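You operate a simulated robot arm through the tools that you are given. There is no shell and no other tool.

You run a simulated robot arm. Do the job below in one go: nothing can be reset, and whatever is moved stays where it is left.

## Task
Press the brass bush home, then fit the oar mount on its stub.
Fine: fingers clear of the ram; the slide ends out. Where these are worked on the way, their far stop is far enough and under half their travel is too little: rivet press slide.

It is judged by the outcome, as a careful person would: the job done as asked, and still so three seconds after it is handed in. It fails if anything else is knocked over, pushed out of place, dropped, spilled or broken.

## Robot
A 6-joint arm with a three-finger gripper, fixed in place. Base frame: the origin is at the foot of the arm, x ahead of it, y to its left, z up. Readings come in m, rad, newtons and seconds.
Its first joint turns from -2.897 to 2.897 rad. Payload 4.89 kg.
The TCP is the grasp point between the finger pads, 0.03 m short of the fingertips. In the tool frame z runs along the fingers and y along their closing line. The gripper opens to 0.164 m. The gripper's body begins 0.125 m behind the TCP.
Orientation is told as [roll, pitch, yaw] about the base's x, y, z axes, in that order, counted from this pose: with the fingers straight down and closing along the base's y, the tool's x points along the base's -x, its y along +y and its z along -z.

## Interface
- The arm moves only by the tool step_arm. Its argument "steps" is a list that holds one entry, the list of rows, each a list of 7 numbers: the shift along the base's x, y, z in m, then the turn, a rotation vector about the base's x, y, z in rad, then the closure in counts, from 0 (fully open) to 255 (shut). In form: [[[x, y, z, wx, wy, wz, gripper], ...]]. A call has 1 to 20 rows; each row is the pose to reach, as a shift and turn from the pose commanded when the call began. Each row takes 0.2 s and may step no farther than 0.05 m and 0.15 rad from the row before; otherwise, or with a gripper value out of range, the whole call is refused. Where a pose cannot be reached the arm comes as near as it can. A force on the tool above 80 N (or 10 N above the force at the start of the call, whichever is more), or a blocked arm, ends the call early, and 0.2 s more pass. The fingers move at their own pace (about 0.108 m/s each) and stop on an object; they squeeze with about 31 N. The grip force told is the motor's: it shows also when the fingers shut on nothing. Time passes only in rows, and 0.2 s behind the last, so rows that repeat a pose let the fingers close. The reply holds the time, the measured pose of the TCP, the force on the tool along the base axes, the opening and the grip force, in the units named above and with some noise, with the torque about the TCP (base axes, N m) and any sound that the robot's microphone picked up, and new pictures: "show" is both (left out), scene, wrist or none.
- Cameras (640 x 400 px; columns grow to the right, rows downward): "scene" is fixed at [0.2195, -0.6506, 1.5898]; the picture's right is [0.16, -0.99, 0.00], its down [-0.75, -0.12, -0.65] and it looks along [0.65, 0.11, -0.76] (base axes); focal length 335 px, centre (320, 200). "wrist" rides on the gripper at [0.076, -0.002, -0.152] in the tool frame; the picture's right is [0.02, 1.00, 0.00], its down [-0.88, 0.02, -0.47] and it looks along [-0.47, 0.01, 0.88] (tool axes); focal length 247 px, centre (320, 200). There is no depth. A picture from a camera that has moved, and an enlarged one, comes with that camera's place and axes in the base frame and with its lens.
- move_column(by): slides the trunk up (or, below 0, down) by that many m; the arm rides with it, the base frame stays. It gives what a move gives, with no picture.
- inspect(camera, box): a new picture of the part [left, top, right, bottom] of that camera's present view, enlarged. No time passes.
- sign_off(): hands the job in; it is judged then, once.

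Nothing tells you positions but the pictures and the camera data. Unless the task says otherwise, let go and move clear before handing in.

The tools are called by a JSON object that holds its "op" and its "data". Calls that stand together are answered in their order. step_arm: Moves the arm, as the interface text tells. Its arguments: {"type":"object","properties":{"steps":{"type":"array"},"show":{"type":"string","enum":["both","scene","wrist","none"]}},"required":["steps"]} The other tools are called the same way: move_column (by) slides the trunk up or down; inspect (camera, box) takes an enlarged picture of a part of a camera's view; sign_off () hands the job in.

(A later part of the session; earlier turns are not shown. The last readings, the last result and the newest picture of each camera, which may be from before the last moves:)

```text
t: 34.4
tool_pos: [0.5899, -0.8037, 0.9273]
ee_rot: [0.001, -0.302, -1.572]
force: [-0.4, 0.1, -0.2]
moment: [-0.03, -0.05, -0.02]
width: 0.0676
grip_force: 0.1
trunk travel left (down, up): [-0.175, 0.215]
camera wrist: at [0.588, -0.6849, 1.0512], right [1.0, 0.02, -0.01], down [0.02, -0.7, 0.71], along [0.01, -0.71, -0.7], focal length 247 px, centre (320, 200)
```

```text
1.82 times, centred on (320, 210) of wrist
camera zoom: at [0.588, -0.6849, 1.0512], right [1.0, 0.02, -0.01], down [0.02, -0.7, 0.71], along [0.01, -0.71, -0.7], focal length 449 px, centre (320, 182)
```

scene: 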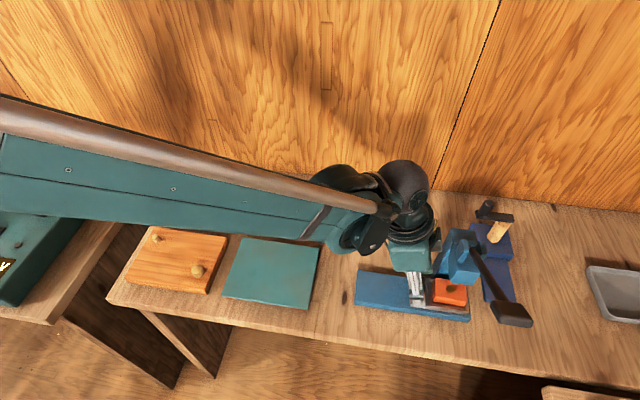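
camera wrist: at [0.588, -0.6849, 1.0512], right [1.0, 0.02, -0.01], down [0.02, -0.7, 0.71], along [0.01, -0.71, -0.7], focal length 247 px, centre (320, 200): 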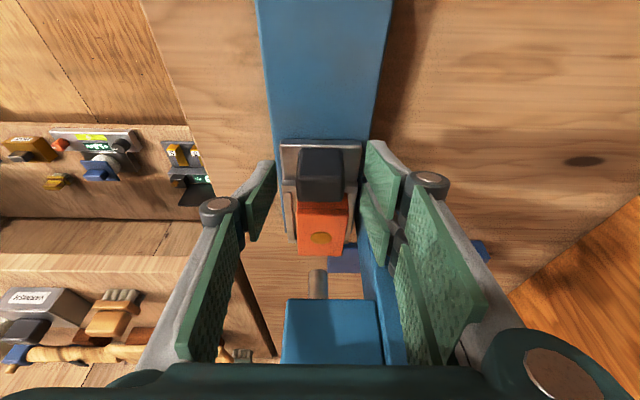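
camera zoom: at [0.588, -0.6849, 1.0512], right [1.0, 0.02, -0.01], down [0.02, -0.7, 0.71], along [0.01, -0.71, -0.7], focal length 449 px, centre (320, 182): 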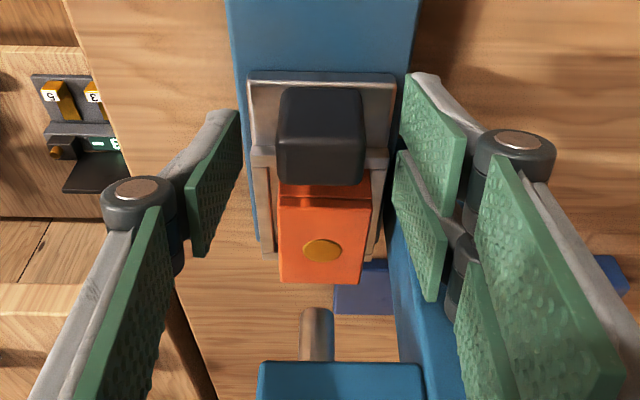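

The fingers again straddle the knob and the ram is up. A quick zoom on the bush at this flatter angle, then close and pull.

{"op": "inspect", "data": {"camera": "wrist", "box": [295, 220, 345, 270]}}

{"op": "step_arm", "data": {"steps": [[[0, 0, 0, 0, 0, 0, 200], [0, 0, 0, 0, 0, 0, 255], [0, 0, 0, 0, 0, 0, 255], [0, 0.008, 0, 0, 0, 0, 255], [0, 0.016, 0, 0, 0, 0, 255], [0, 0.024, 0, 0, 0, 0, 255], [0, 0.032, 0, 0, 0, 0, 255], [0, 0.04, 0, 0, 0, 0, 255], [0, 0.048, 0, 0, 0, 0, 255]]], "show": "both"}}

```text
8.00 times, centred on (320, 245) of wrist
camera zoom: at [0.588, -0.6849, 1.0512], right [1.0, 0.02, -0.01], down [0.02, -0.7, 0.71], along [0.01, -0.71, -0.7], focal length 1976 px, centre (320, -160)
```

zoom: 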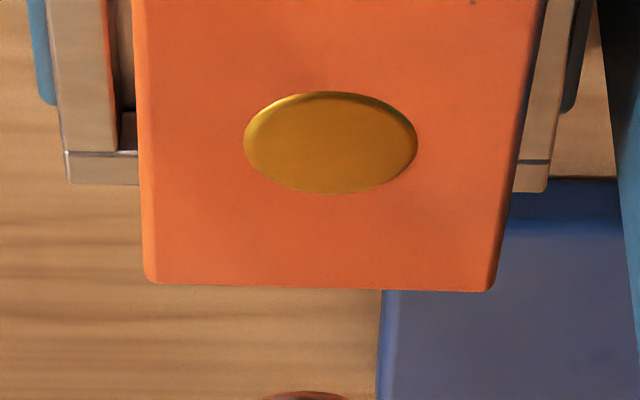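

```text
t: 36.4
tool_pos: [0.5905, -0.7543, 0.9271]
ee_rot: [-0.001, -0.301, -1.571]
force: [8.7, -0.9, -4.5]
moment: [0.11, -0.19, 0.17]
width: 0.0358
grip_force: 45.2
trunk travel left (down, up): [-0.175, 0.215]
camera wrist: at [0.5883, -0.6364, 1.051], right [1.0, 0.02, -0.01], down [0.02, -0.7, 0.71], along [0.01, -0.71, -0.7], focal length 247 px, centre (320, 200)
```

scene: 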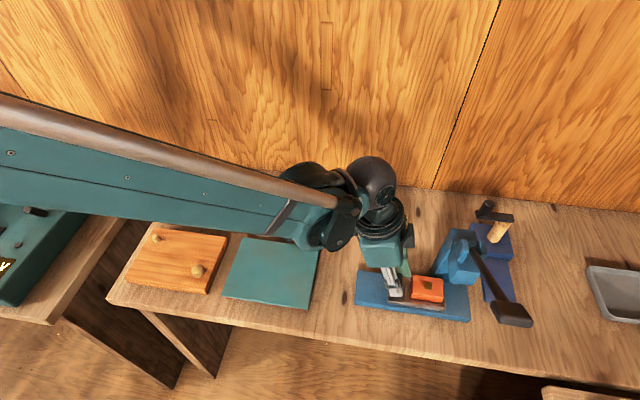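
wrist: 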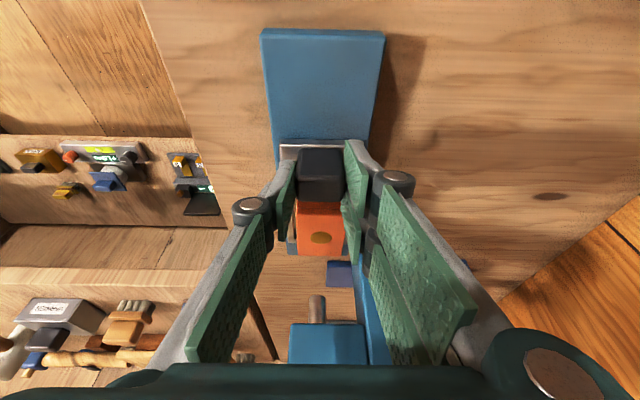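

The bush is flush in its bore and the slide is coming out. I pull on to the outer stop.

{"op": "step_arm", "data": {"steps": [[[0, 0.008, 0, 0, 0, 0, 255], [0, 0.016, 0, 0, 0, 0, 255], [0, 0.024, 0, 0, 0, 0, 255], [0, 0.032, 0, 0, 0, 0, 255], [0, 0.04, 0, 0, 0, 0, 255], [0, 0.048, 0, 0, 0, 0, 255], [0, 0.054, 0, 0, 0, 0, 255], [0, 0.06, 0, 0, 0, 0, 255], [0, 0.064, 0, 0, 0, 0, 255], [0, 0.067, 0, 0, 0, 0, 255]]], "show": "both"}}

{"op": "inspect", "data": {"camera": "scene", "box": [345, 245, 445, 325]}}

```text
t: 38.6
tool_pos: [0.59, -0.6915, 0.9281]
ee_rot: [0.0, -0.302, -1.574]
force: [13.2, -38.1, 12.3]
moment: [-1.17, -0.42, -0.05]
width: 0.0357
grip_force: 45.5
trunk travel left (down, up): [-0.175, 0.215]
camera wrist: at [0.5883, -0.5731, 1.0506], right [1.0, 0.02, -0.01], down [0.02, -0.7, 0.71], along [0.01, -0.71, -0.7], focal length 247 px, centre (320, 200)
```

scene: 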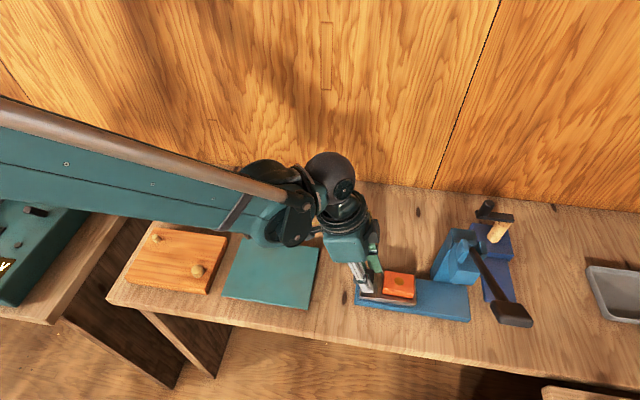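
wrist: 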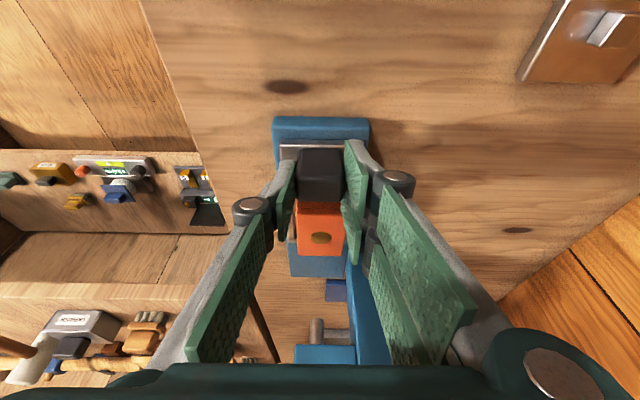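

```text
5.00 times, centred on (395, 285) of scene
camera zoom: at [0.2195, -0.6506, 1.5898], right [0.16, -0.99, 0.0], down [-0.75, -0.12, -0.65], along [0.65, 0.11, -0.76], focal length 1674 px, centre (-55, -225)
```

zoom: 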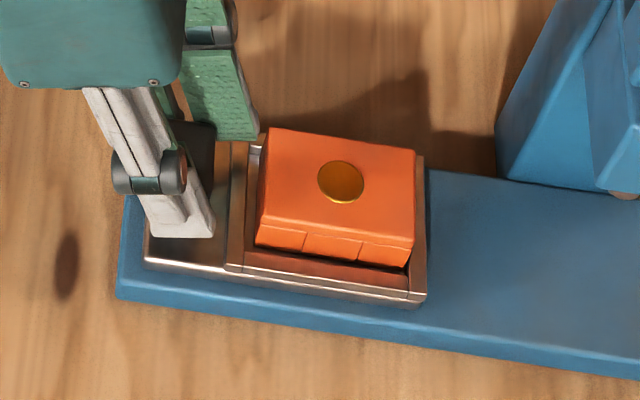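

The slide is at its outer stop (38 N) with the bush pressed flush. I release the knob and hover over the mount for picking.

{"op": "step_arm", "data": {"steps": [[[0, -0.002, 0, 0, 0, 0, 150], [0, -0.002, 0, 0, 0, 0, 150], [0, 0.01, 0.035, 0, 0, 0, 150], [0, 0.012, 0.07, 0.1, 0, 0, 140], [0, -0.01, 0.095, 0.2, 0, 0, 130], [0, -0.04, 0.1, 0.3, 0, 0, 130], [0, -0.077, 0.1, 0.3, 0, 0, 130], [0, -0.077, 0.08, 0.3, 0, 0, 130]]], "show": "both"}}

{"op": "inspect", "data": {"camera": "wrist", "box": [240, 100, 400, 260]}}

{"op": "inspect", "data": {"camera": "scene", "box": [345, 245, 445, 325]}}

```text
t: 40.4
tool_pos: [0.5877, -0.7688, 1.0081]
ee_rot: [-0.001, 0.002, -1.571]
force: [0.0, -0.2, -0.2]
moment: [0.08, -0.02, 0.01]
width: 0.0804
grip_force: 0.1
trunk travel left (down, up): [-0.175, 0.215]
camera wrist: at [0.5873, -0.6915, 1.1599], right [1.0, 0.02, 0.0], down [0.02, -0.88, 0.47], along [0.01, -0.47, -0.88], focal length 247 px, centre (320, 200)
```

scene: 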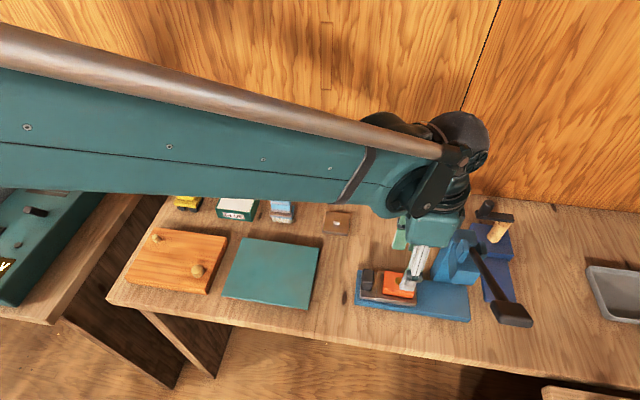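
wrist: 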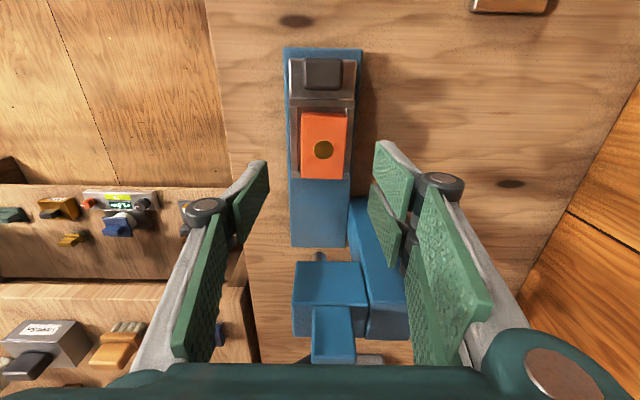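

```text
2.50 times, centred on (320, 180) of wrist
camera zoom: at [0.5873, -0.6915, 1.1599], right [1.0, 0.02, 0.0], down [0.02, -0.88, 0.47], along [0.01, -0.47, -0.88], focal length 617 px, centre (320, 250)
```

zoom: 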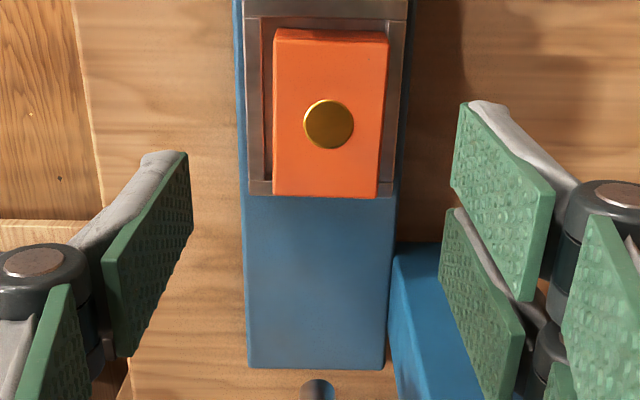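

```text
5.00 times, centred on (395, 285) of scene
camera zoom: at [0.2195, -0.6506, 1.5898], right [0.16, -0.99, 0.0], down [-0.75, -0.12, -0.65], along [0.65, 0.11, -0.76], focal length 1674 px, centre (-55, -225)
```

zoom: 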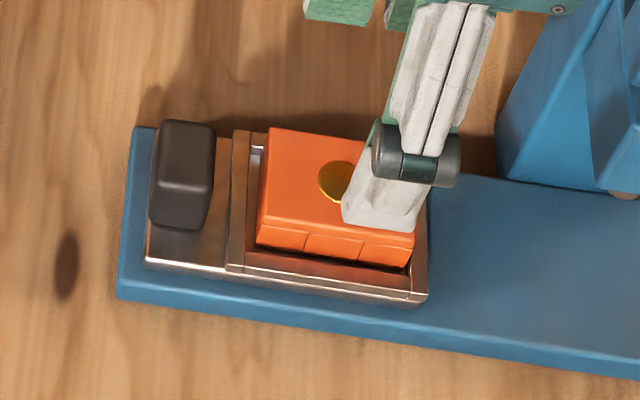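

I see the mount centred at about (0.592, -0.766) with its top near z=0.908. I lower over it with the fingers along the x faces, stopping above the tray rails.

{"op": "step_arm", "data": {"steps": [[[0.002, 0.0015, -0.03, 0, 0, 0, 130], [0.002, 0.0015, -0.055, 0, 0, 0, 130], [0.002, 0.0015, -0.068, 0, 0, 0, 130], [0.002, 0.0015, -0.074, 0, 0, 0, 130]]], "show": "both"}}

{"op": "inspect", "data": {"camera": "wrist", "box": [240, 120, 400, 260]}}

{"op": "inspect", "data": {"camera": "scene", "box": [365, 255, 435, 315]}}

```text
t: 41.4
tool_pos: [0.5907, -0.7639, 0.9335]
ee_rot: [0.0, -0.001, -1.571]
force: [-0.1, -0.4, 0.3]
moment: [0.0, 0.02, 0.0]
width: 0.0803
grip_force: 0.1
trunk travel left (down, up): [-0.175, 0.215]
camera wrist: at [0.5893, -0.6873, 1.086], right [1.0, 0.02, 0.0], down [0.02, -0.88, 0.47], along [0.01, -0.47, -0.88], focal length 247 px, centre (320, 200)
```

scene: 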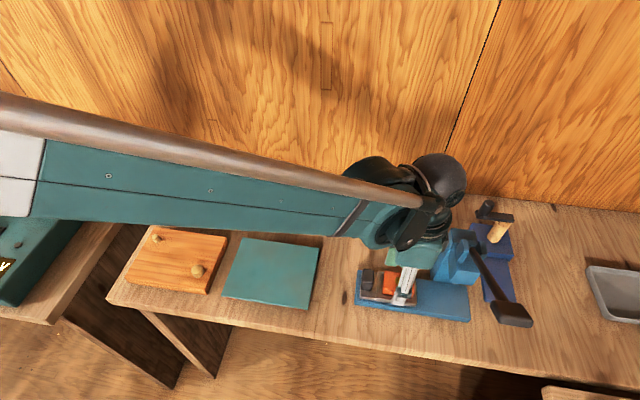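
wrist: 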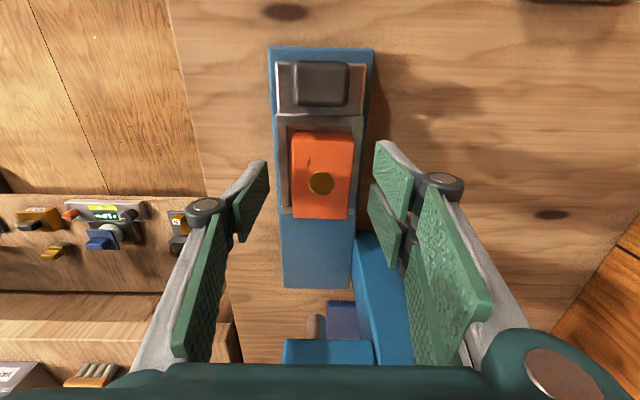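

```text
2.86 times, centred on (320, 190) of wrist
camera zoom: at [0.5893, -0.6873, 1.086], right [1.0, 0.02, 0.0], down [0.02, -0.88, 0.47], along [0.01, -0.47, -0.88], focal length 706 px, centre (320, 229)
```

zoom: 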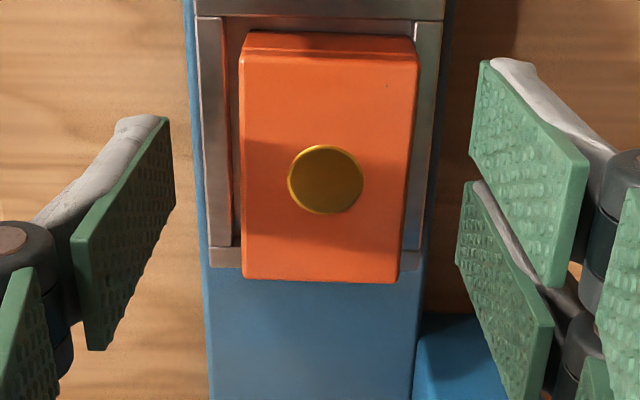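

```text
6.67 times, centred on (400, 285) of scene
camera zoom: at [0.2195, -0.6506, 1.5898], right [0.16, -0.99, 0.0], down [-0.75, -0.12, -0.65], along [0.65, 0.11, -0.76], focal length 2232 px, centre (-213, -367)
```

zoom: 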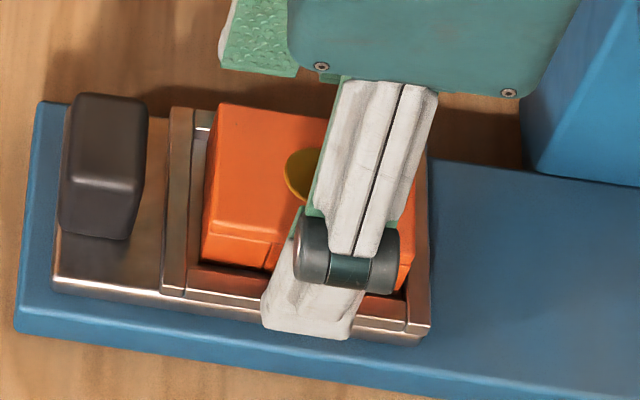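

The fingers straddle the mount with tips just about rail height. I lower ~6 mm more, shift 3 mm in y to centre, and close; the width will tell if I have the mount (≈45 mm) or the tray.

{"op": "step_arm", "data": {"steps": [[[0.001, -0.003, -0.003, 0, 0, 0, 130], [0.001, -0.003, -0.0065, 0, 0, 0, 130], [0.001, -0.003, -0.0065, 0, 0, 0, 170], [0.001, -0.003, -0.0065, 0, 0, 0, 180], [0.001, -0.003, -0.0065, 0, 0, 0, 180]]], "show": "both"}}

{"op": "inspect", "data": {"camera": "wrist", "box": [240, 120, 400, 260]}}

{"op": "inspect", "data": {"camera": "scene", "box": [365, 255, 435, 315]}}

```text
t: 42.6
tool_pos: [0.593, -0.7664, 0.9262]
ee_rot: [0.0, -0.002, -1.569]
force: [-0.5, -1.3, 0.7]
moment: [-0.04, 0.0, 0.0]
width: 0.0485
grip_force: 0.2
trunk travel left (down, up): [-0.175, 0.215]
camera wrist: at [0.5912, -0.6898, 1.0797], right [1.0, 0.02, 0.0], down [0.02, -0.88, 0.47], along [0.01, -0.47, -0.88], focal length 247 px, centre (320, 200)
```

scene: 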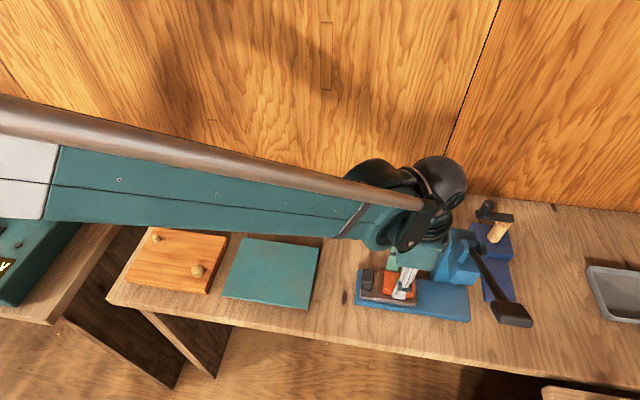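
wrist: 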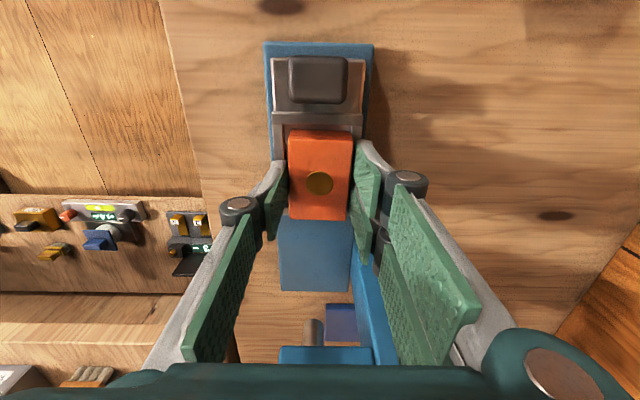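

```text
2.86 times, centred on (320, 190) of wrist
camera zoom: at [0.5912, -0.6898, 1.0797], right [1.0, 0.02, 0.0], down [0.02, -0.88, 0.47], along [0.01, -0.47, -0.88], focal length 706 px, centre (320, 229)
```

zoom: 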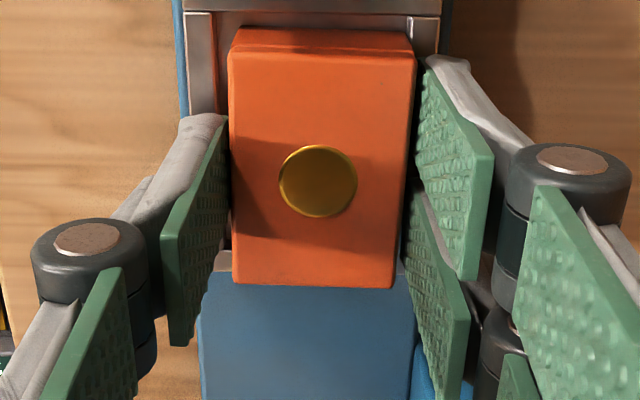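

```text
6.67 times, centred on (400, 285) of scene
camera zoom: at [0.2195, -0.6506, 1.5898], right [0.16, -0.99, 0.0], down [-0.75, -0.12, -0.65], along [0.65, 0.11, -0.76], focal length 2232 px, centre (-213, -367)
```

zoom: 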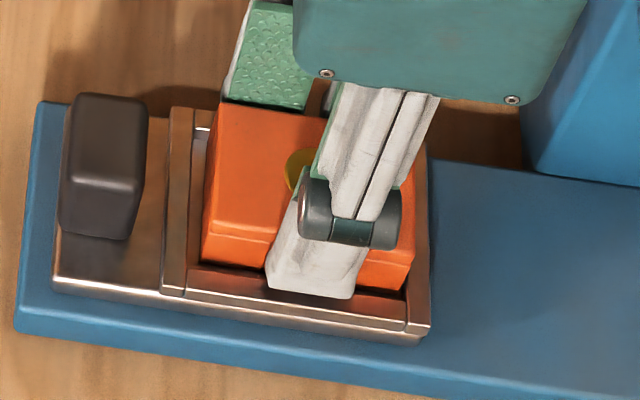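

The fingers pass above the rails (48.5 mm wide, no contact yet). I lower 3 mm more to test for clearance, then close fully.

{"op": "step_arm", "data": {"steps": [[[0, 0, -0.0015, 0, 0, 0, 180], [0, 0, -0.003, 0, 0, 0, 180]]], "show": "none"}}

```text
t: 43.2
tool_pos: [0.5928, -0.7665, 0.9237]
ee_rot: [-0.001, 0.001, -1.569]
force: [-0.3, 0.2, 0.2]
moment: [0.02, -0.02, 0.0]
width: 0.0484
grip_force: 0.0
trunk travel left (down, up): [-0.175, 0.215]
```

{"op": "step_arm", "data": {"steps": [[[0, 0, -0.001, 0, 0, 0, 180], [0, 0, -0.002, 0, 0, 0, 180]]], "show": "none"}}

```text
t: 43.8
tool_pos: [0.5909, -0.768, 0.9222]
ee_rot: [-0.002, 0.001, -1.572]
force: [0.5, -0.4, 0.6]
moment: [0.0, -0.01, 0.02]
width: 0.0484
grip_force: 0.0
trunk travel left (down, up): [-0.175, 0.215]
```

Still clear; about 16 mm of pad overlaps the mount. Closing to grip.

{"op": "step_arm", "data": {"steps": [[[0, 0, 0, 0, 0, 0, 200], [0, 0, 0, 0, 0, 0, 230], [0, 0, 0, 0, 0, 0, 255], [0, 0, 0, 0, 0, 0, 255]]], "show": "wrist"}}

{"op": "inspect", "data": {"camera": "wrist", "box": [240, 120, 400, 260]}}

{"op": "inspect", "data": {"camera": "scene", "box": [365, 255, 435, 315]}}

```text
t: 44.8
tool_pos: [0.5919, -0.7672, 0.9235]
ee_rot: [-0.002, 0.0, -1.569]
force: [0.7, -1.6, 1.3]
moment: [0.03, -0.04, -0.01]
width: 0.0458
grip_force: 31.0
trunk travel left (down, up): [-0.175, 0.215]
camera wrist: at [0.5908, -0.6905, 1.0751], right [1.0, 0.02, 0.0], down [0.02, -0.88, 0.47], along [0.01, -0.47, -0.88], focal length 247 px, centre (320, 200)
```

wrist: 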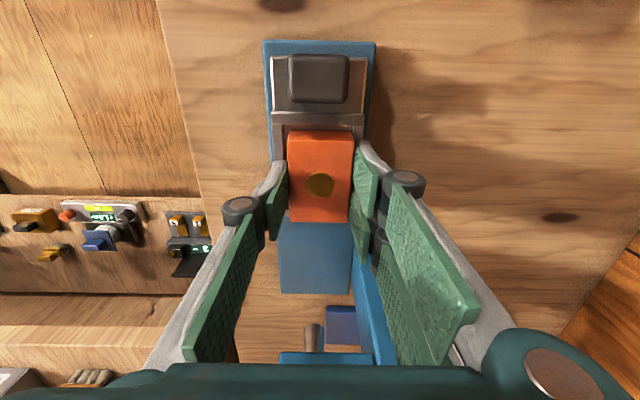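

```text
2.86 times, centred on (320, 190) of wrist
camera zoom: at [0.5908, -0.6905, 1.0751], right [1.0, 0.02, 0.0], down [0.02, -0.88, 0.47], along [0.01, -0.47, -0.88], focal length 706 px, centre (320, 229)
```

zoom: 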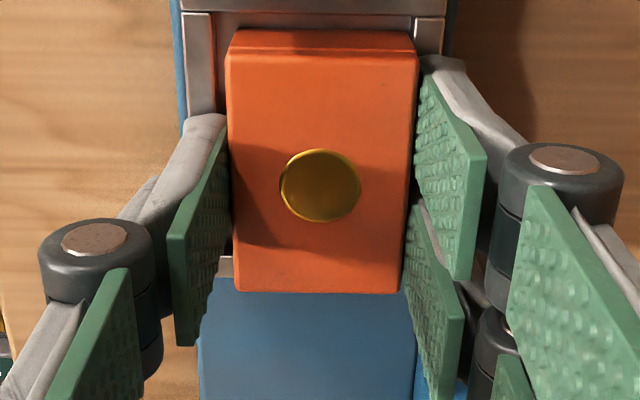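

```text
6.67 times, centred on (400, 285) of scene
camera zoom: at [0.2195, -0.6506, 1.5898], right [0.16, -0.99, 0.0], down [-0.75, -0.12, -0.65], along [0.65, 0.11, -0.76], focal length 2232 px, centre (-213, -367)
```

zoom: 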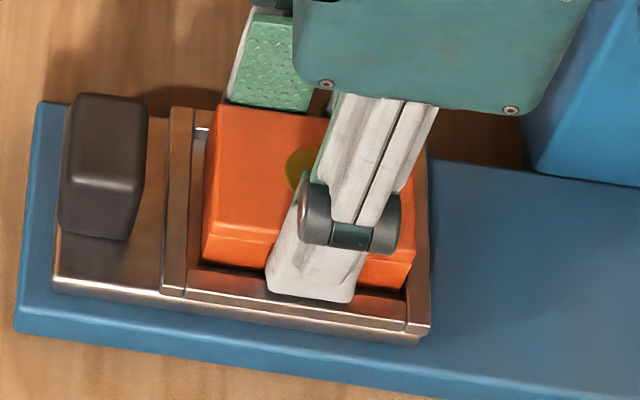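

The mount is gripped (45.8 mm, 31 N). I lift it slowly straight up and check it comes free.

{"op": "step_arm", "data": {"steps": [[[0, 0, 0.004, 0, 0, 0, 255], [0, 0, 0.01, 0, 0, 0, 255], [0, 0, 0.02, 0, 0, 0, 255], [0, 0, 0.035, 0, 0, 0, 255], [0, 0, 0.055, 0, 0, 0, 255], [0, 0, 0.08, 0, 0, 0, 255]]], "show": "both"}}

{"op": "inspect", "data": {"camera": "wrist", "box": [240, 60, 400, 260]}}

{"op": "inspect", "data": {"camera": "scene", "box": [355, 225, 455, 315]}}

```text
t: 46.2
tool_pos: [0.5925, -0.7658, 1.0018]
ee_rot: [0.001, 0.0, -1.571]
force: [1.4, 0.1, -2.2]
moment: [0.16, 0.12, 0.02]
width: 0.0461
grip_force: 31.0
trunk travel left (down, up): [-0.175, 0.215]
camera wrist: at [0.5918, -0.6901, 1.1551], right [1.0, 0.02, 0.0], down [0.02, -0.88, 0.47], along [0.01, -0.47, -0.88], focal length 247 px, centre (320, 200)
```

scene: 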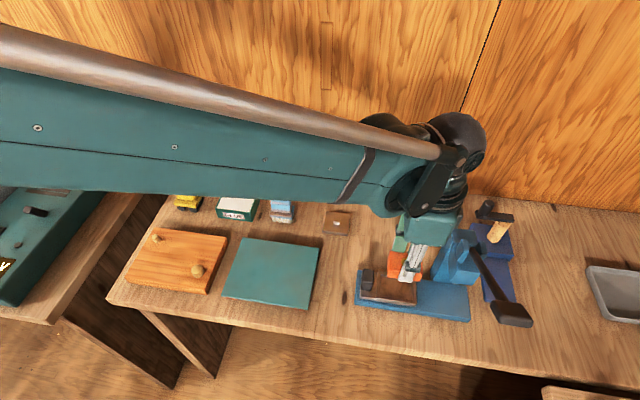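
wrist: 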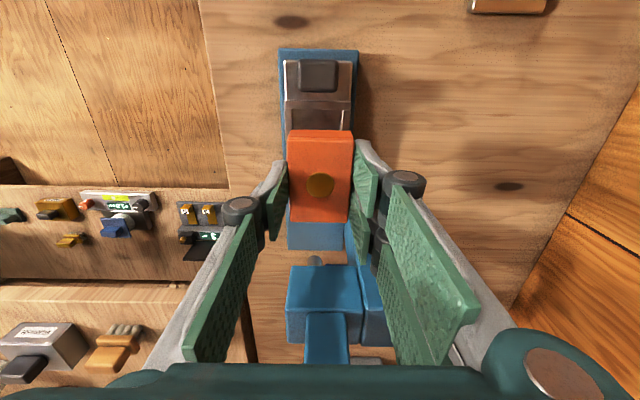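

```text
2.00 times, centred on (320, 160) of wrist
camera zoom: at [0.5918, -0.6901, 1.1551], right [1.0, 0.02, 0.0], down [0.02, -0.88, 0.47], along [0.01, -0.47, -0.88], focal length 494 px, centre (320, 280)
```

zoom: 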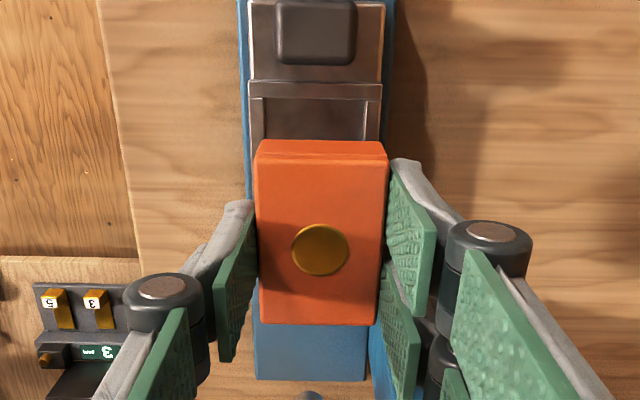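

```text
4.44 times, centred on (405, 270) of scene
camera zoom: at [0.2195, -0.6506, 1.5898], right [0.16, -0.99, 0.0], down [-0.75, -0.12, -0.65], along [0.65, 0.11, -0.76], focal length 1488 px, centre (-58, -111)
```

zoom: 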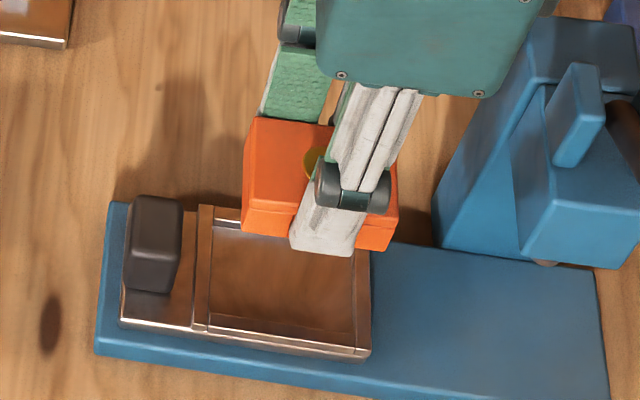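

The mount is free of the tray. Before fitting it I want to see its underside, so I'll raise it and carry it to the left where I can tilt it toward the fixed camera.

{"op": "step_arm", "data": {"steps": [[[0, 0, 0.045, 0, 0, 0, 255], [0, 0, 0.09, 0, 0, 0, 255], [0, 0, 0.135, 0, 0, 0, 255], [0, 0.01, 0.18, 0, 0, 0, 255], [0, 0.03, 0.22, 0, 0, 0, 255], [-0.01, 0.06, 0.25, 0, 0, 0, 255], [-0.02, 0.1, 0.27, 0, 0, 0, 255], [-0.03, 0.145, 0.28, 0, 0, 0, 255], [-0.04, 0.19, 0.29, 0, 0, 0, 255], [-0.05, 0.235, 0.3, 0, 0, 0, 255], [-0.06, 0.28, 0.31, 0, 0, 0, 255], [-0.07, 0.325, 0.32, 0, 0, 0, 255], [-0.08, 0.37, 0.33, 0, 0, 0, 255], [-0.09, 0.415, 0.34, 0, 0, 0, 255], [-0.1, 0.46, 0.35, 0, 0, 0, 255], [-0.11, 0.5, 0.36, 0, 0, 0, 255]]], "show": "both"}}

```text
t: 49.6
tool_pos: [0.487, -0.2668, 1.3616]
ee_rot: [0.001, 0.0, -1.568]
force: [0.3, -1.6, -2.8]
moment: [0.2, 0.17, -0.02]
width: 0.046
grip_force: 31.0
trunk travel left (down, up): [-0.175, 0.215]
camera wrist: at [0.485, -0.1903, 1.5145], right [1.0, 0.02, 0.0], down [0.02, -0.88, 0.47], along [0.01, -0.47, -0.88], focal length 247 px, centre (320, 200)
```

scene: 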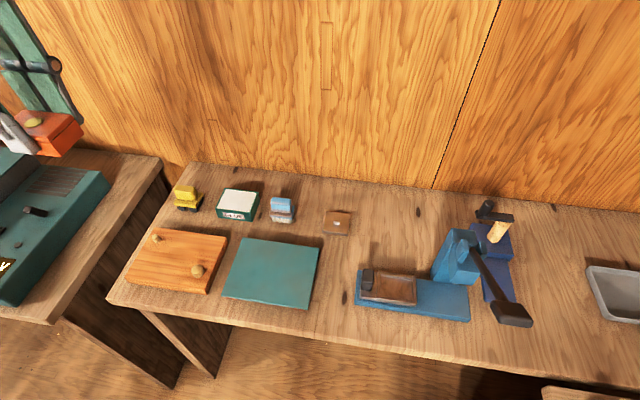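
wrist: 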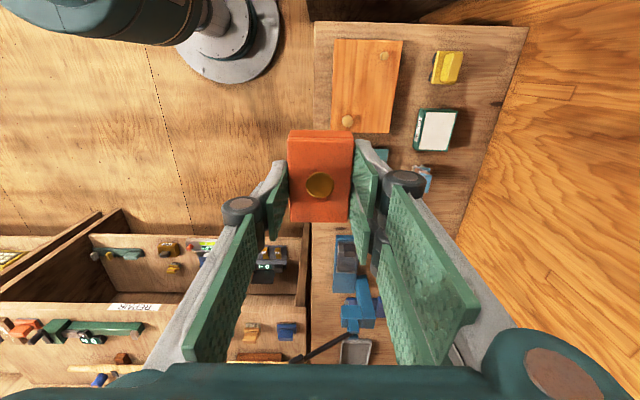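

The mount is held steadily and seen at the left of the fixed camera's view. I tilt it gradually about x to show its underside.

{"op": "step_arm", "data": {"steps": [[[0, -0.005, 0.012, -0.14, 0, 0, 255], [0, -0.01, 0.024, -0.28, 0, 0, 255], [0, -0.015, 0.036, -0.42, 0, 0, 255], [0, -0.02, 0.048, -0.56, 0, 0, 255], [0, -0.025, 0.06, -0.7, 0, 0, 255], [0, -0.03, 0.07, -0.84, 0, 0, 255], [0, -0.035, 0.08, -0.98, 0, 0, 255], [0, -0.04, 0.08, -1.1, 0, 0, 255]]], "show": "scene"}}

{"op": "inspect", "data": {"camera": "scene", "box": [20, 40, 160, 180]}}

```text
t: 51.4
tool_pos: [0.4817, -0.3054, 1.4423]
ee_rot: [0.0, -1.103, -1.571]
force: [-1.0, 0.7, -2.6]
moment: [0.04, 0.0, 0.04]
width: 0.0458
grip_force: 31.3
trunk travel left (down, up): [-0.175, 0.215]
```

scene: 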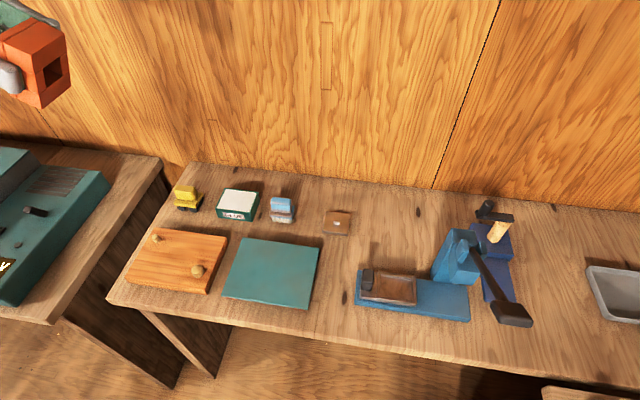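

```text
2.86 times, centred on (90, 110) of scene
camera zoom: at [0.2195, -0.6506, 1.5898], right [0.16, -0.99, 0.0], down [-0.75, -0.12, -0.65], along [0.65, 0.11, -0.76], focal length 956 px, centre (977, 457)
```

zoom: 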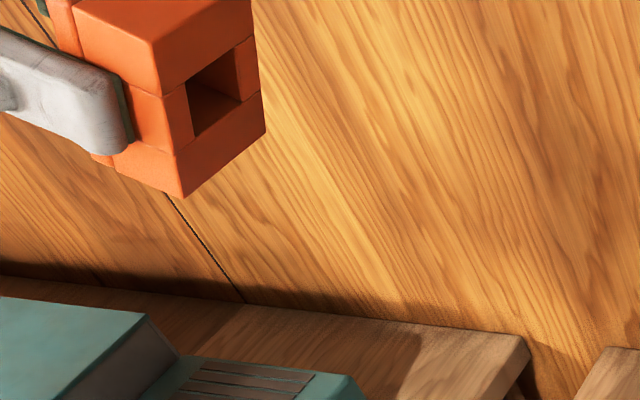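

The underside shows a square socket. I zoom in to check its position and size.

{"op": "inspect", "data": {"camera": "scene", "box": [0, 0, 80, 110]}}

```text
3.64 times, centred on (40, 55) of scene
camera zoom: at [0.2195, -0.6506, 1.5898], right [0.16, -0.99, 0.0], down [-0.75, -0.12, -0.65], along [0.65, 0.11, -0.76], focal length 1217 px, centre (1338, 727)
```

zoom: 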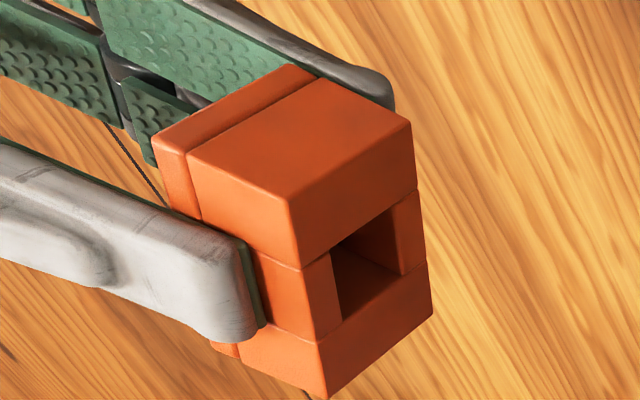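

The socket is square, about 25 mm, and centred under the mount, which matches the square stub on the metal plate. I double-check the other candidates (pegs on the wooden board) and the stub itself in close-up.

{"op": "inspect", "data": {"camera": "scene", "box": [120, 220, 230, 300]}}

{"op": "inspect", "data": {"camera": "scene", "box": [316, 202, 356, 242]}}

{"op": "inspect", "data": {"camera": "scene", "box": [10, 30, 75, 100]}}

```text
5.00 times, centred on (175, 260) of scene
camera zoom: at [0.2195, -0.6506, 1.5898], right [0.16, -0.99, 0.0], down [-0.75, -0.12, -0.65], along [0.65, 0.11, -0.76], focal length 1674 px, centre (1045, -100)
```

zoom: 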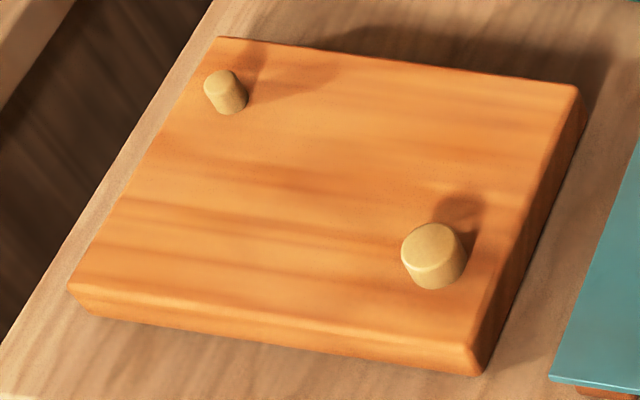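

```text
10.00 times, centred on (336, 222) of scene
camera zoom: at [0.2195, -0.6506, 1.5898], right [0.16, -0.99, 0.0], down [-0.75, -0.12, -0.65], along [0.65, 0.11, -0.76], focal length 3348 px, centre (160, -20)
```

zoom: 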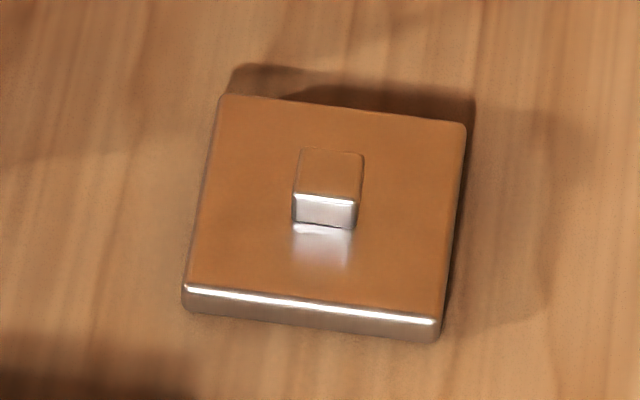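

```text
5.71 times, centred on (42, 65) of scene
camera zoom: at [0.2195, -0.6506, 1.5898], right [0.16, -0.99, 0.0], down [-0.75, -0.12, -0.65], along [0.65, 0.11, -0.76], focal length 1913 px, centre (1906, 971)
```

zoom: 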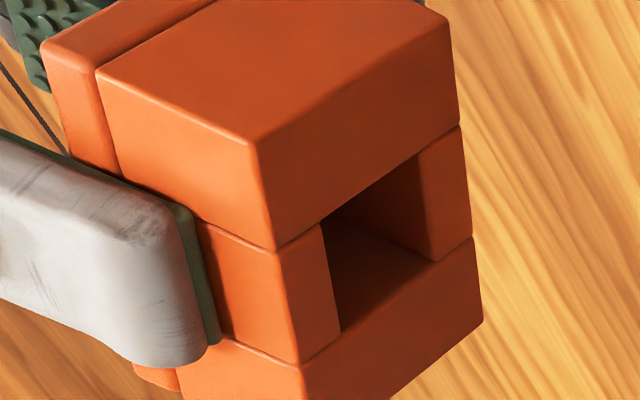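

The pegs on the board are round and different; the square stub at about (0.773, -0.605), top z≈0.870, on a plate aligned with the axes is the match. I level the mount again and carry it over toward the stub.

{"op": "step_arm", "data": {"steps": [[[0, 0, 0, 0.14, 0, 0, 255], [0, 0, 0, 0.28, 0, 0, 255], [0, 0, 0, 0.42, 0, 0, 255], [0, 0, 0, 0.56, 0, 0, 255], [0, -0.01, 0, 0.7, 0, 0, 255], [0.01, -0.02, -0.005, 0.84, 0, 0, 255], [0.025, -0.035, -0.015, 0.98, 0, 0, 255], [0.045, -0.05, -0.03, 1.1, 0, 0, 255], [0.07, -0.075, -0.055, 1.1, 0, 0, 255], [0.095, -0.1, -0.085, 1.1, 0, 0, 255], [0.12, -0.125, -0.115, 1.1, 0, 0, 255], [0.145, -0.15, -0.145, 1.1, 0, 0, 255], [0.17, -0.175, -0.175, 1.1, 0, 0, 255], [0.195, -0.2, -0.205, 1.1, 0, 0, 255], [0.22, -0.22, -0.235, 1.1, 0, 0, 255]]], "show": "both"}}

{"op": "inspect", "data": {"camera": "wrist", "box": [240, 100, 400, 260]}}

```text
t: 54.6
tool_pos: [0.7026, -0.526, 1.2061]
ee_rot: [0.0, 0.0, -1.573]
force: [-1.6, 0.9, -1.6]
moment: [-0.12, -0.21, 0.01]
width: 0.0459
grip_force: 31.0
trunk travel left (down, up): [-0.175, 0.215]
camera wrist: at [0.7006, -0.4491, 1.36], right [1.0, 0.02, 0.0], down [0.02, -0.88, 0.47], along [0.01, -0.47, -0.88], focal length 247 px, centre (320, 200)
```

scene: 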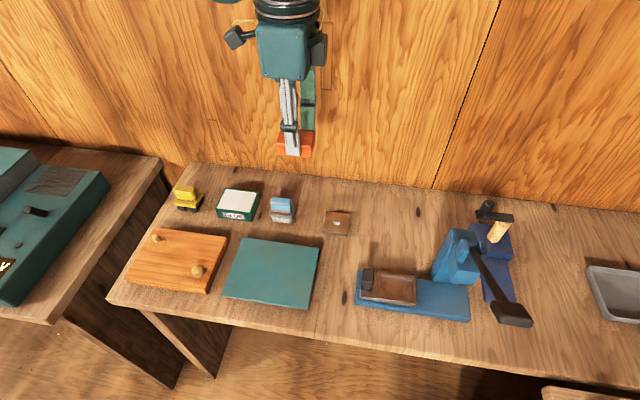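
wrist: 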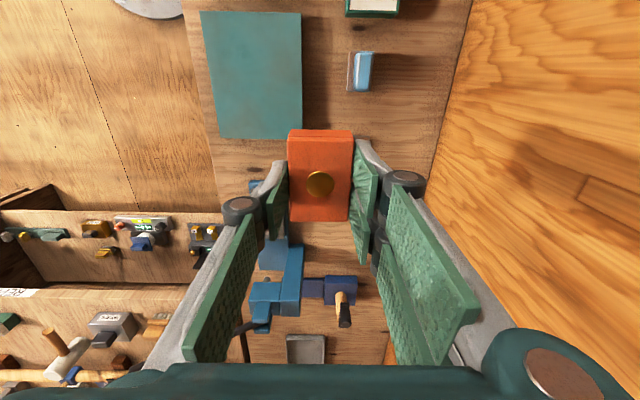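

```text
2.50 times, centred on (320, 180) of wrist
camera zoom: at [0.7006, -0.4491, 1.36], right [1.0, 0.02, 0.0], down [0.02, -0.88, 0.47], along [0.01, -0.47, -0.88], focal length 617 px, centre (320, 250)
```

zoom: 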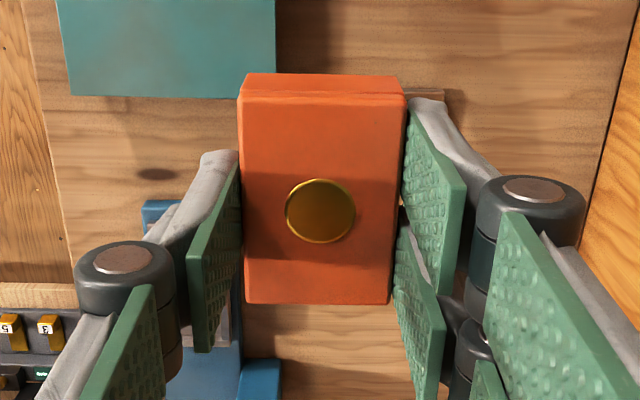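

The mount is level and centred in the grip. I move it over the stub, staying well above.

{"op": "step_arm", "data": {"steps": [[[0.012, -0.013, -0.04, 0, 0, 0, 255], [0.024, -0.026, -0.08, 0, 0, 0, 255], [0.036, -0.04, -0.12, 0, 0, 0, 255], [0.048, -0.053, -0.155, 0, 0, 0, 255], [0.06, -0.067, -0.185, 0, 0, 0, 255], [0.0705, -0.0795, -0.21, 0, 0, 0, 255], [0.0705, -0.0795, -0.225, 0, 0, 0, 255], [0.0705, -0.0795, -0.225, 0, 0, 0, 255]]], "show": "both"}}

{"op": "inspect", "data": {"camera": "scene", "box": [296, 152, 396, 242]}}

{"op": "inspect", "data": {"camera": "wrist", "box": [240, 80, 400, 260]}}

```text
t: 56.4
tool_pos: [0.772, -0.6058, 0.9824]
ee_rot: [0.0, -0.001, -1.57]
force: [0.5, -1.2, -3.1]
moment: [0.06, 0.03, 0.03]
width: 0.0458
grip_force: 30.7
trunk travel left (down, up): [-0.175, 0.215]
camera wrist: at [0.7704, -0.53, 1.1354], right [1.0, 0.02, 0.0], down [0.02, -0.88, 0.47], along [0.01, -0.47, -0.88], focal length 247 px, centre (320, 200)
```

scene: 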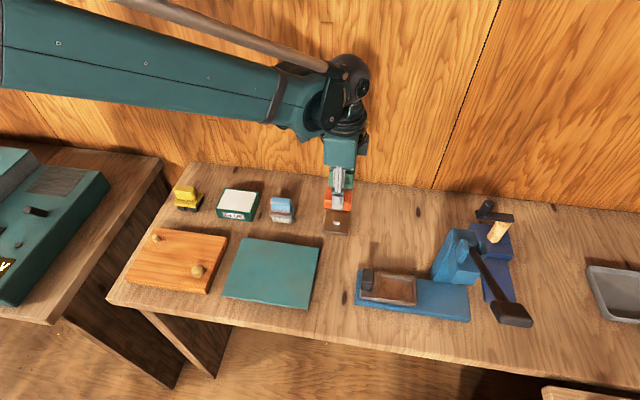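
wrist: 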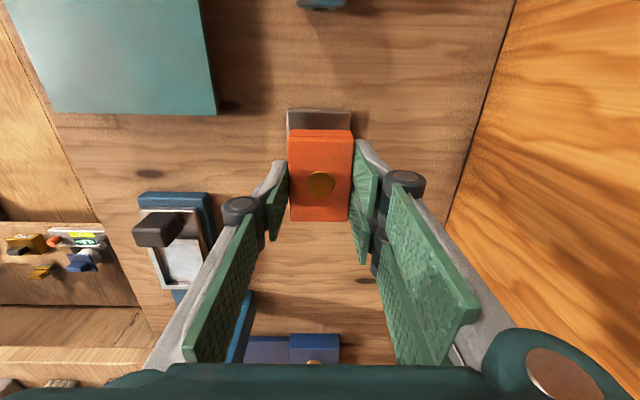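

```text
4.44 times, centred on (346, 197) of scene
camera zoom: at [0.2195, -0.6506, 1.5898], right [0.16, -0.99, 0.0], down [-0.75, -0.12, -0.65], along [0.65, 0.11, -0.76], focal length 1488 px, centre (204, 213)
```

zoom: 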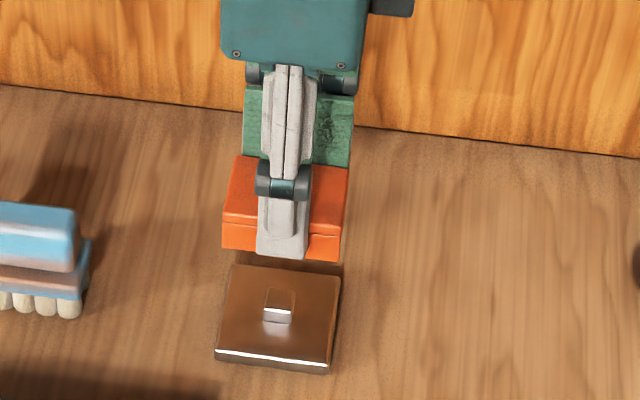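

```text
2.22 times, centred on (320, 170) of wrist
camera zoom: at [0.7704, -0.53, 1.1354], right [1.0, 0.02, 0.0], down [0.02, -0.88, 0.47], along [0.01, -0.47, -0.88], focal length 549 px, centre (320, 267)
```

zoom: 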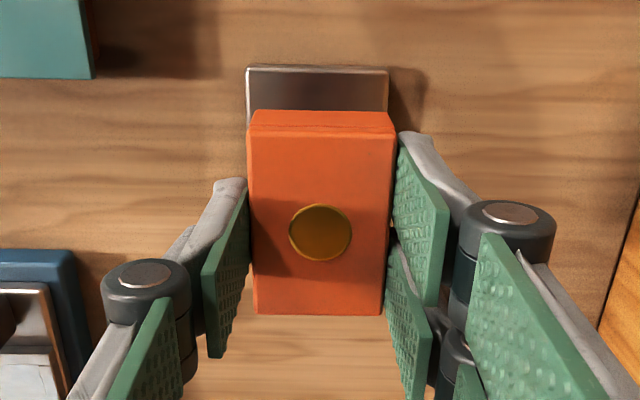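

The hover is reachable and well aligned; the wrist view suggests a nudge of about -1 mm in x and +1 mm in y. I lower toward the stub in stages.

{"op": "step_arm", "data": {"steps": [[[-0.0012, 0.001, -0.02, 0, 0, 0, 255], [-0.0012, 0.001, -0.04, 0, 0, 0, 255], [-0.0012, 0.001, -0.052, 0, 0, 0, 255], [-0.0012, 0.001, -0.057, 0, 0, 0, 255]]], "show": "both"}}

{"op": "inspect", "data": {"camera": "scene", "box": [306, 172, 376, 242]}}

{"op": "inspect", "data": {"camera": "wrist", "box": [240, 80, 400, 260]}}

```text
t: 57.4
tool_pos: [0.7717, -0.605, 0.9241]
ee_rot: [0.0, 0.002, -1.572]
force: [-0.1, 0.1, -2.1]
moment: [0.0, 0.03, 0.01]
width: 0.0459
grip_force: 31.1
trunk travel left (down, up): [-0.175, 0.215]
camera wrist: at [0.7709, -0.5288, 1.0771], right [1.0, 0.02, 0.0], down [0.02, -0.88, 0.47], along [0.01, -0.47, -0.88], focal length 247 px, centre (320, 200)
```

scene: 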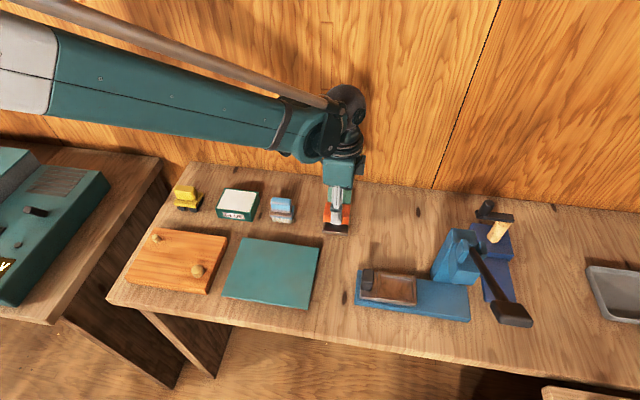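
wrist: 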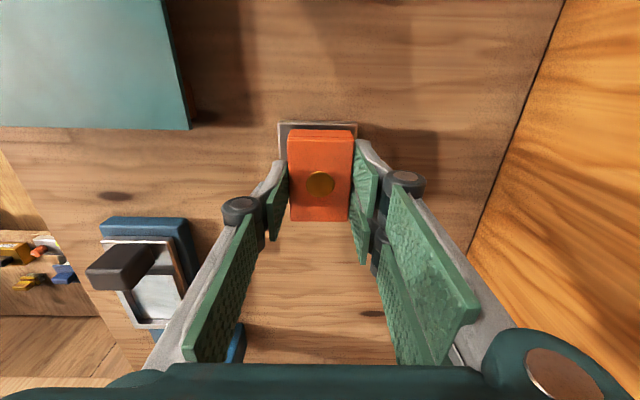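

```text
5.71 times, centred on (341, 207) of scene
camera zoom: at [0.2195, -0.6506, 1.5898], right [0.16, -0.99, 0.0], down [-0.75, -0.12, -0.65], along [0.65, 0.11, -0.76], focal length 1913 px, centre (200, 160)
```

zoom: 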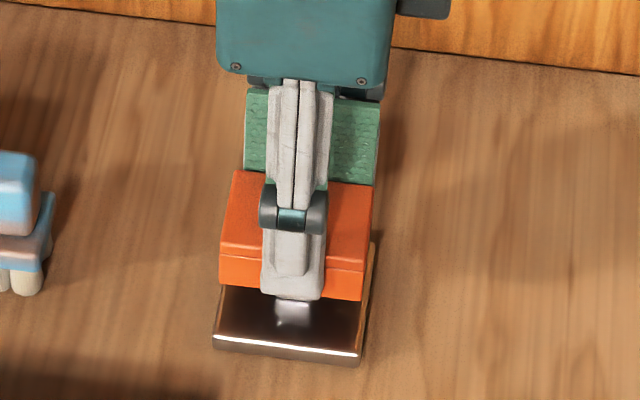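

```text
2.22 times, centred on (320, 170) of wrist
camera zoom: at [0.7709, -0.5288, 1.0771], right [1.0, 0.02, 0.0], down [0.02, -0.88, 0.47], along [0.01, -0.47, -0.88], focal length 549 px, centre (320, 267)
```

zoom: 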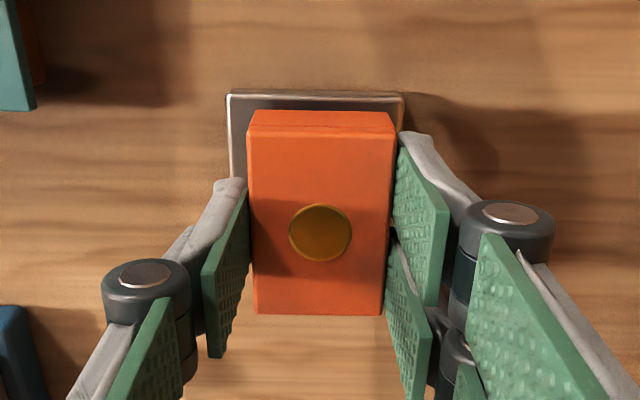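

Alignment error is about 1-2 mm; I correct it and lower further in small steps, watching the force.

{"op": "step_arm", "data": {"steps": [[[-0.0014, 0.001, -0.002, 0, 0, 0, 255], [-0.0014, 0.001, -0.005, 0, 0, 0, 255], [-0.0014, 0.001, -0.008, 0, 0, 0, 255], [-0.0014, 0.001, -0.011, 0, 0, 0, 255]]], "show": "none"}}

{"op": "inspect", "data": {"camera": "scene", "box": [306, 172, 376, 242]}}

{"op": "inspect", "data": {"camera": "wrist", "box": [240, 80, 400, 260]}}

```text
t: 58.4
tool_pos: [0.7711, -0.6038, 0.9136]
ee_rot: [0.001, 0.0, -1.571]
force: [-0.2, -0.6, -2.2]
moment: [0.01, -0.02, 0.01]
width: 0.0459
grip_force: 30.8
trunk travel left (down, up): [-0.175, 0.215]
```

```text
5.71 times, centred on (341, 207) of scene
camera zoom: at [0.2195, -0.6506, 1.5898], right [0.16, -0.99, 0.0], down [-0.75, -0.12, -0.65], along [0.65, 0.11, -0.76], focal length 1913 px, centre (200, 160)
```

zoom: 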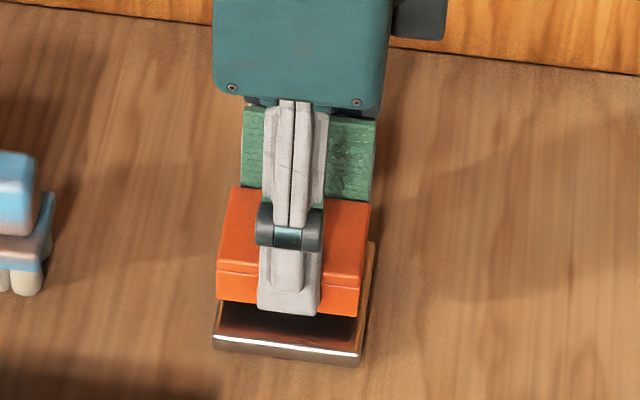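

```text
2.22 times, centred on (320, 170) of wrist
camera zoom: at [0.7694, -0.5277, 1.0668], right [1.0, 0.02, 0.0], down [0.02, -0.88, 0.47], along [0.01, -0.47, -0.88], focal length 549 px, centre (320, 267)
```

zoom: 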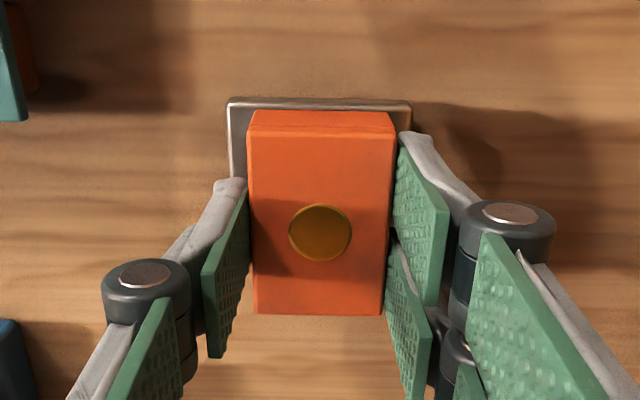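

No contact yet at z=0.9136. I continue down in 2-3 mm steps.

{"op": "step_arm", "data": {"steps": [[[0, 0, -0.002, 0, 0, 0, 255], [0, 0, -0.004, 0, 0, 0, 255], [0, 0, -0.006, 0, 0, 0, 255]]], "show": "none"}}

{"op": "inspect", "data": {"camera": "scene", "box": [306, 172, 376, 242]}}

```text
t: 59.2
tool_pos: [0.7714, -0.6047, 0.9085]
ee_rot: [0.0, -0.002, -1.569]
force: [0.5, 0.7, -2.5]
moment: [-0.03, 0.01, 0.01]
width: 0.0459
grip_force: 30.9
trunk travel left (down, up): [-0.175, 0.215]
```

```text
5.71 times, centred on (341, 207) of scene
camera zoom: at [0.2195, -0.6506, 1.5898], right [0.16, -0.99, 0.0], down [-0.75, -0.12, -0.65], along [0.65, 0.11, -0.76], focal length 1913 px, centre (200, 160)
```

zoom: 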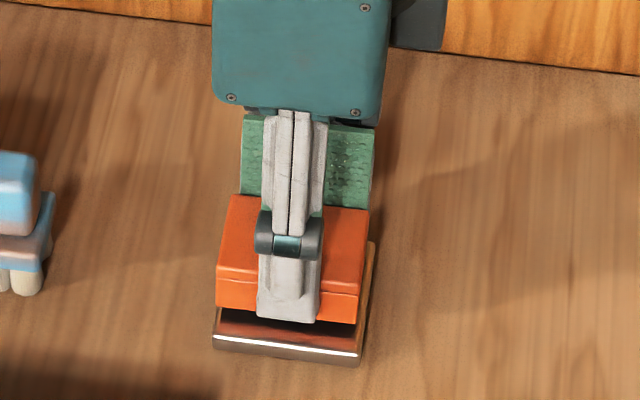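

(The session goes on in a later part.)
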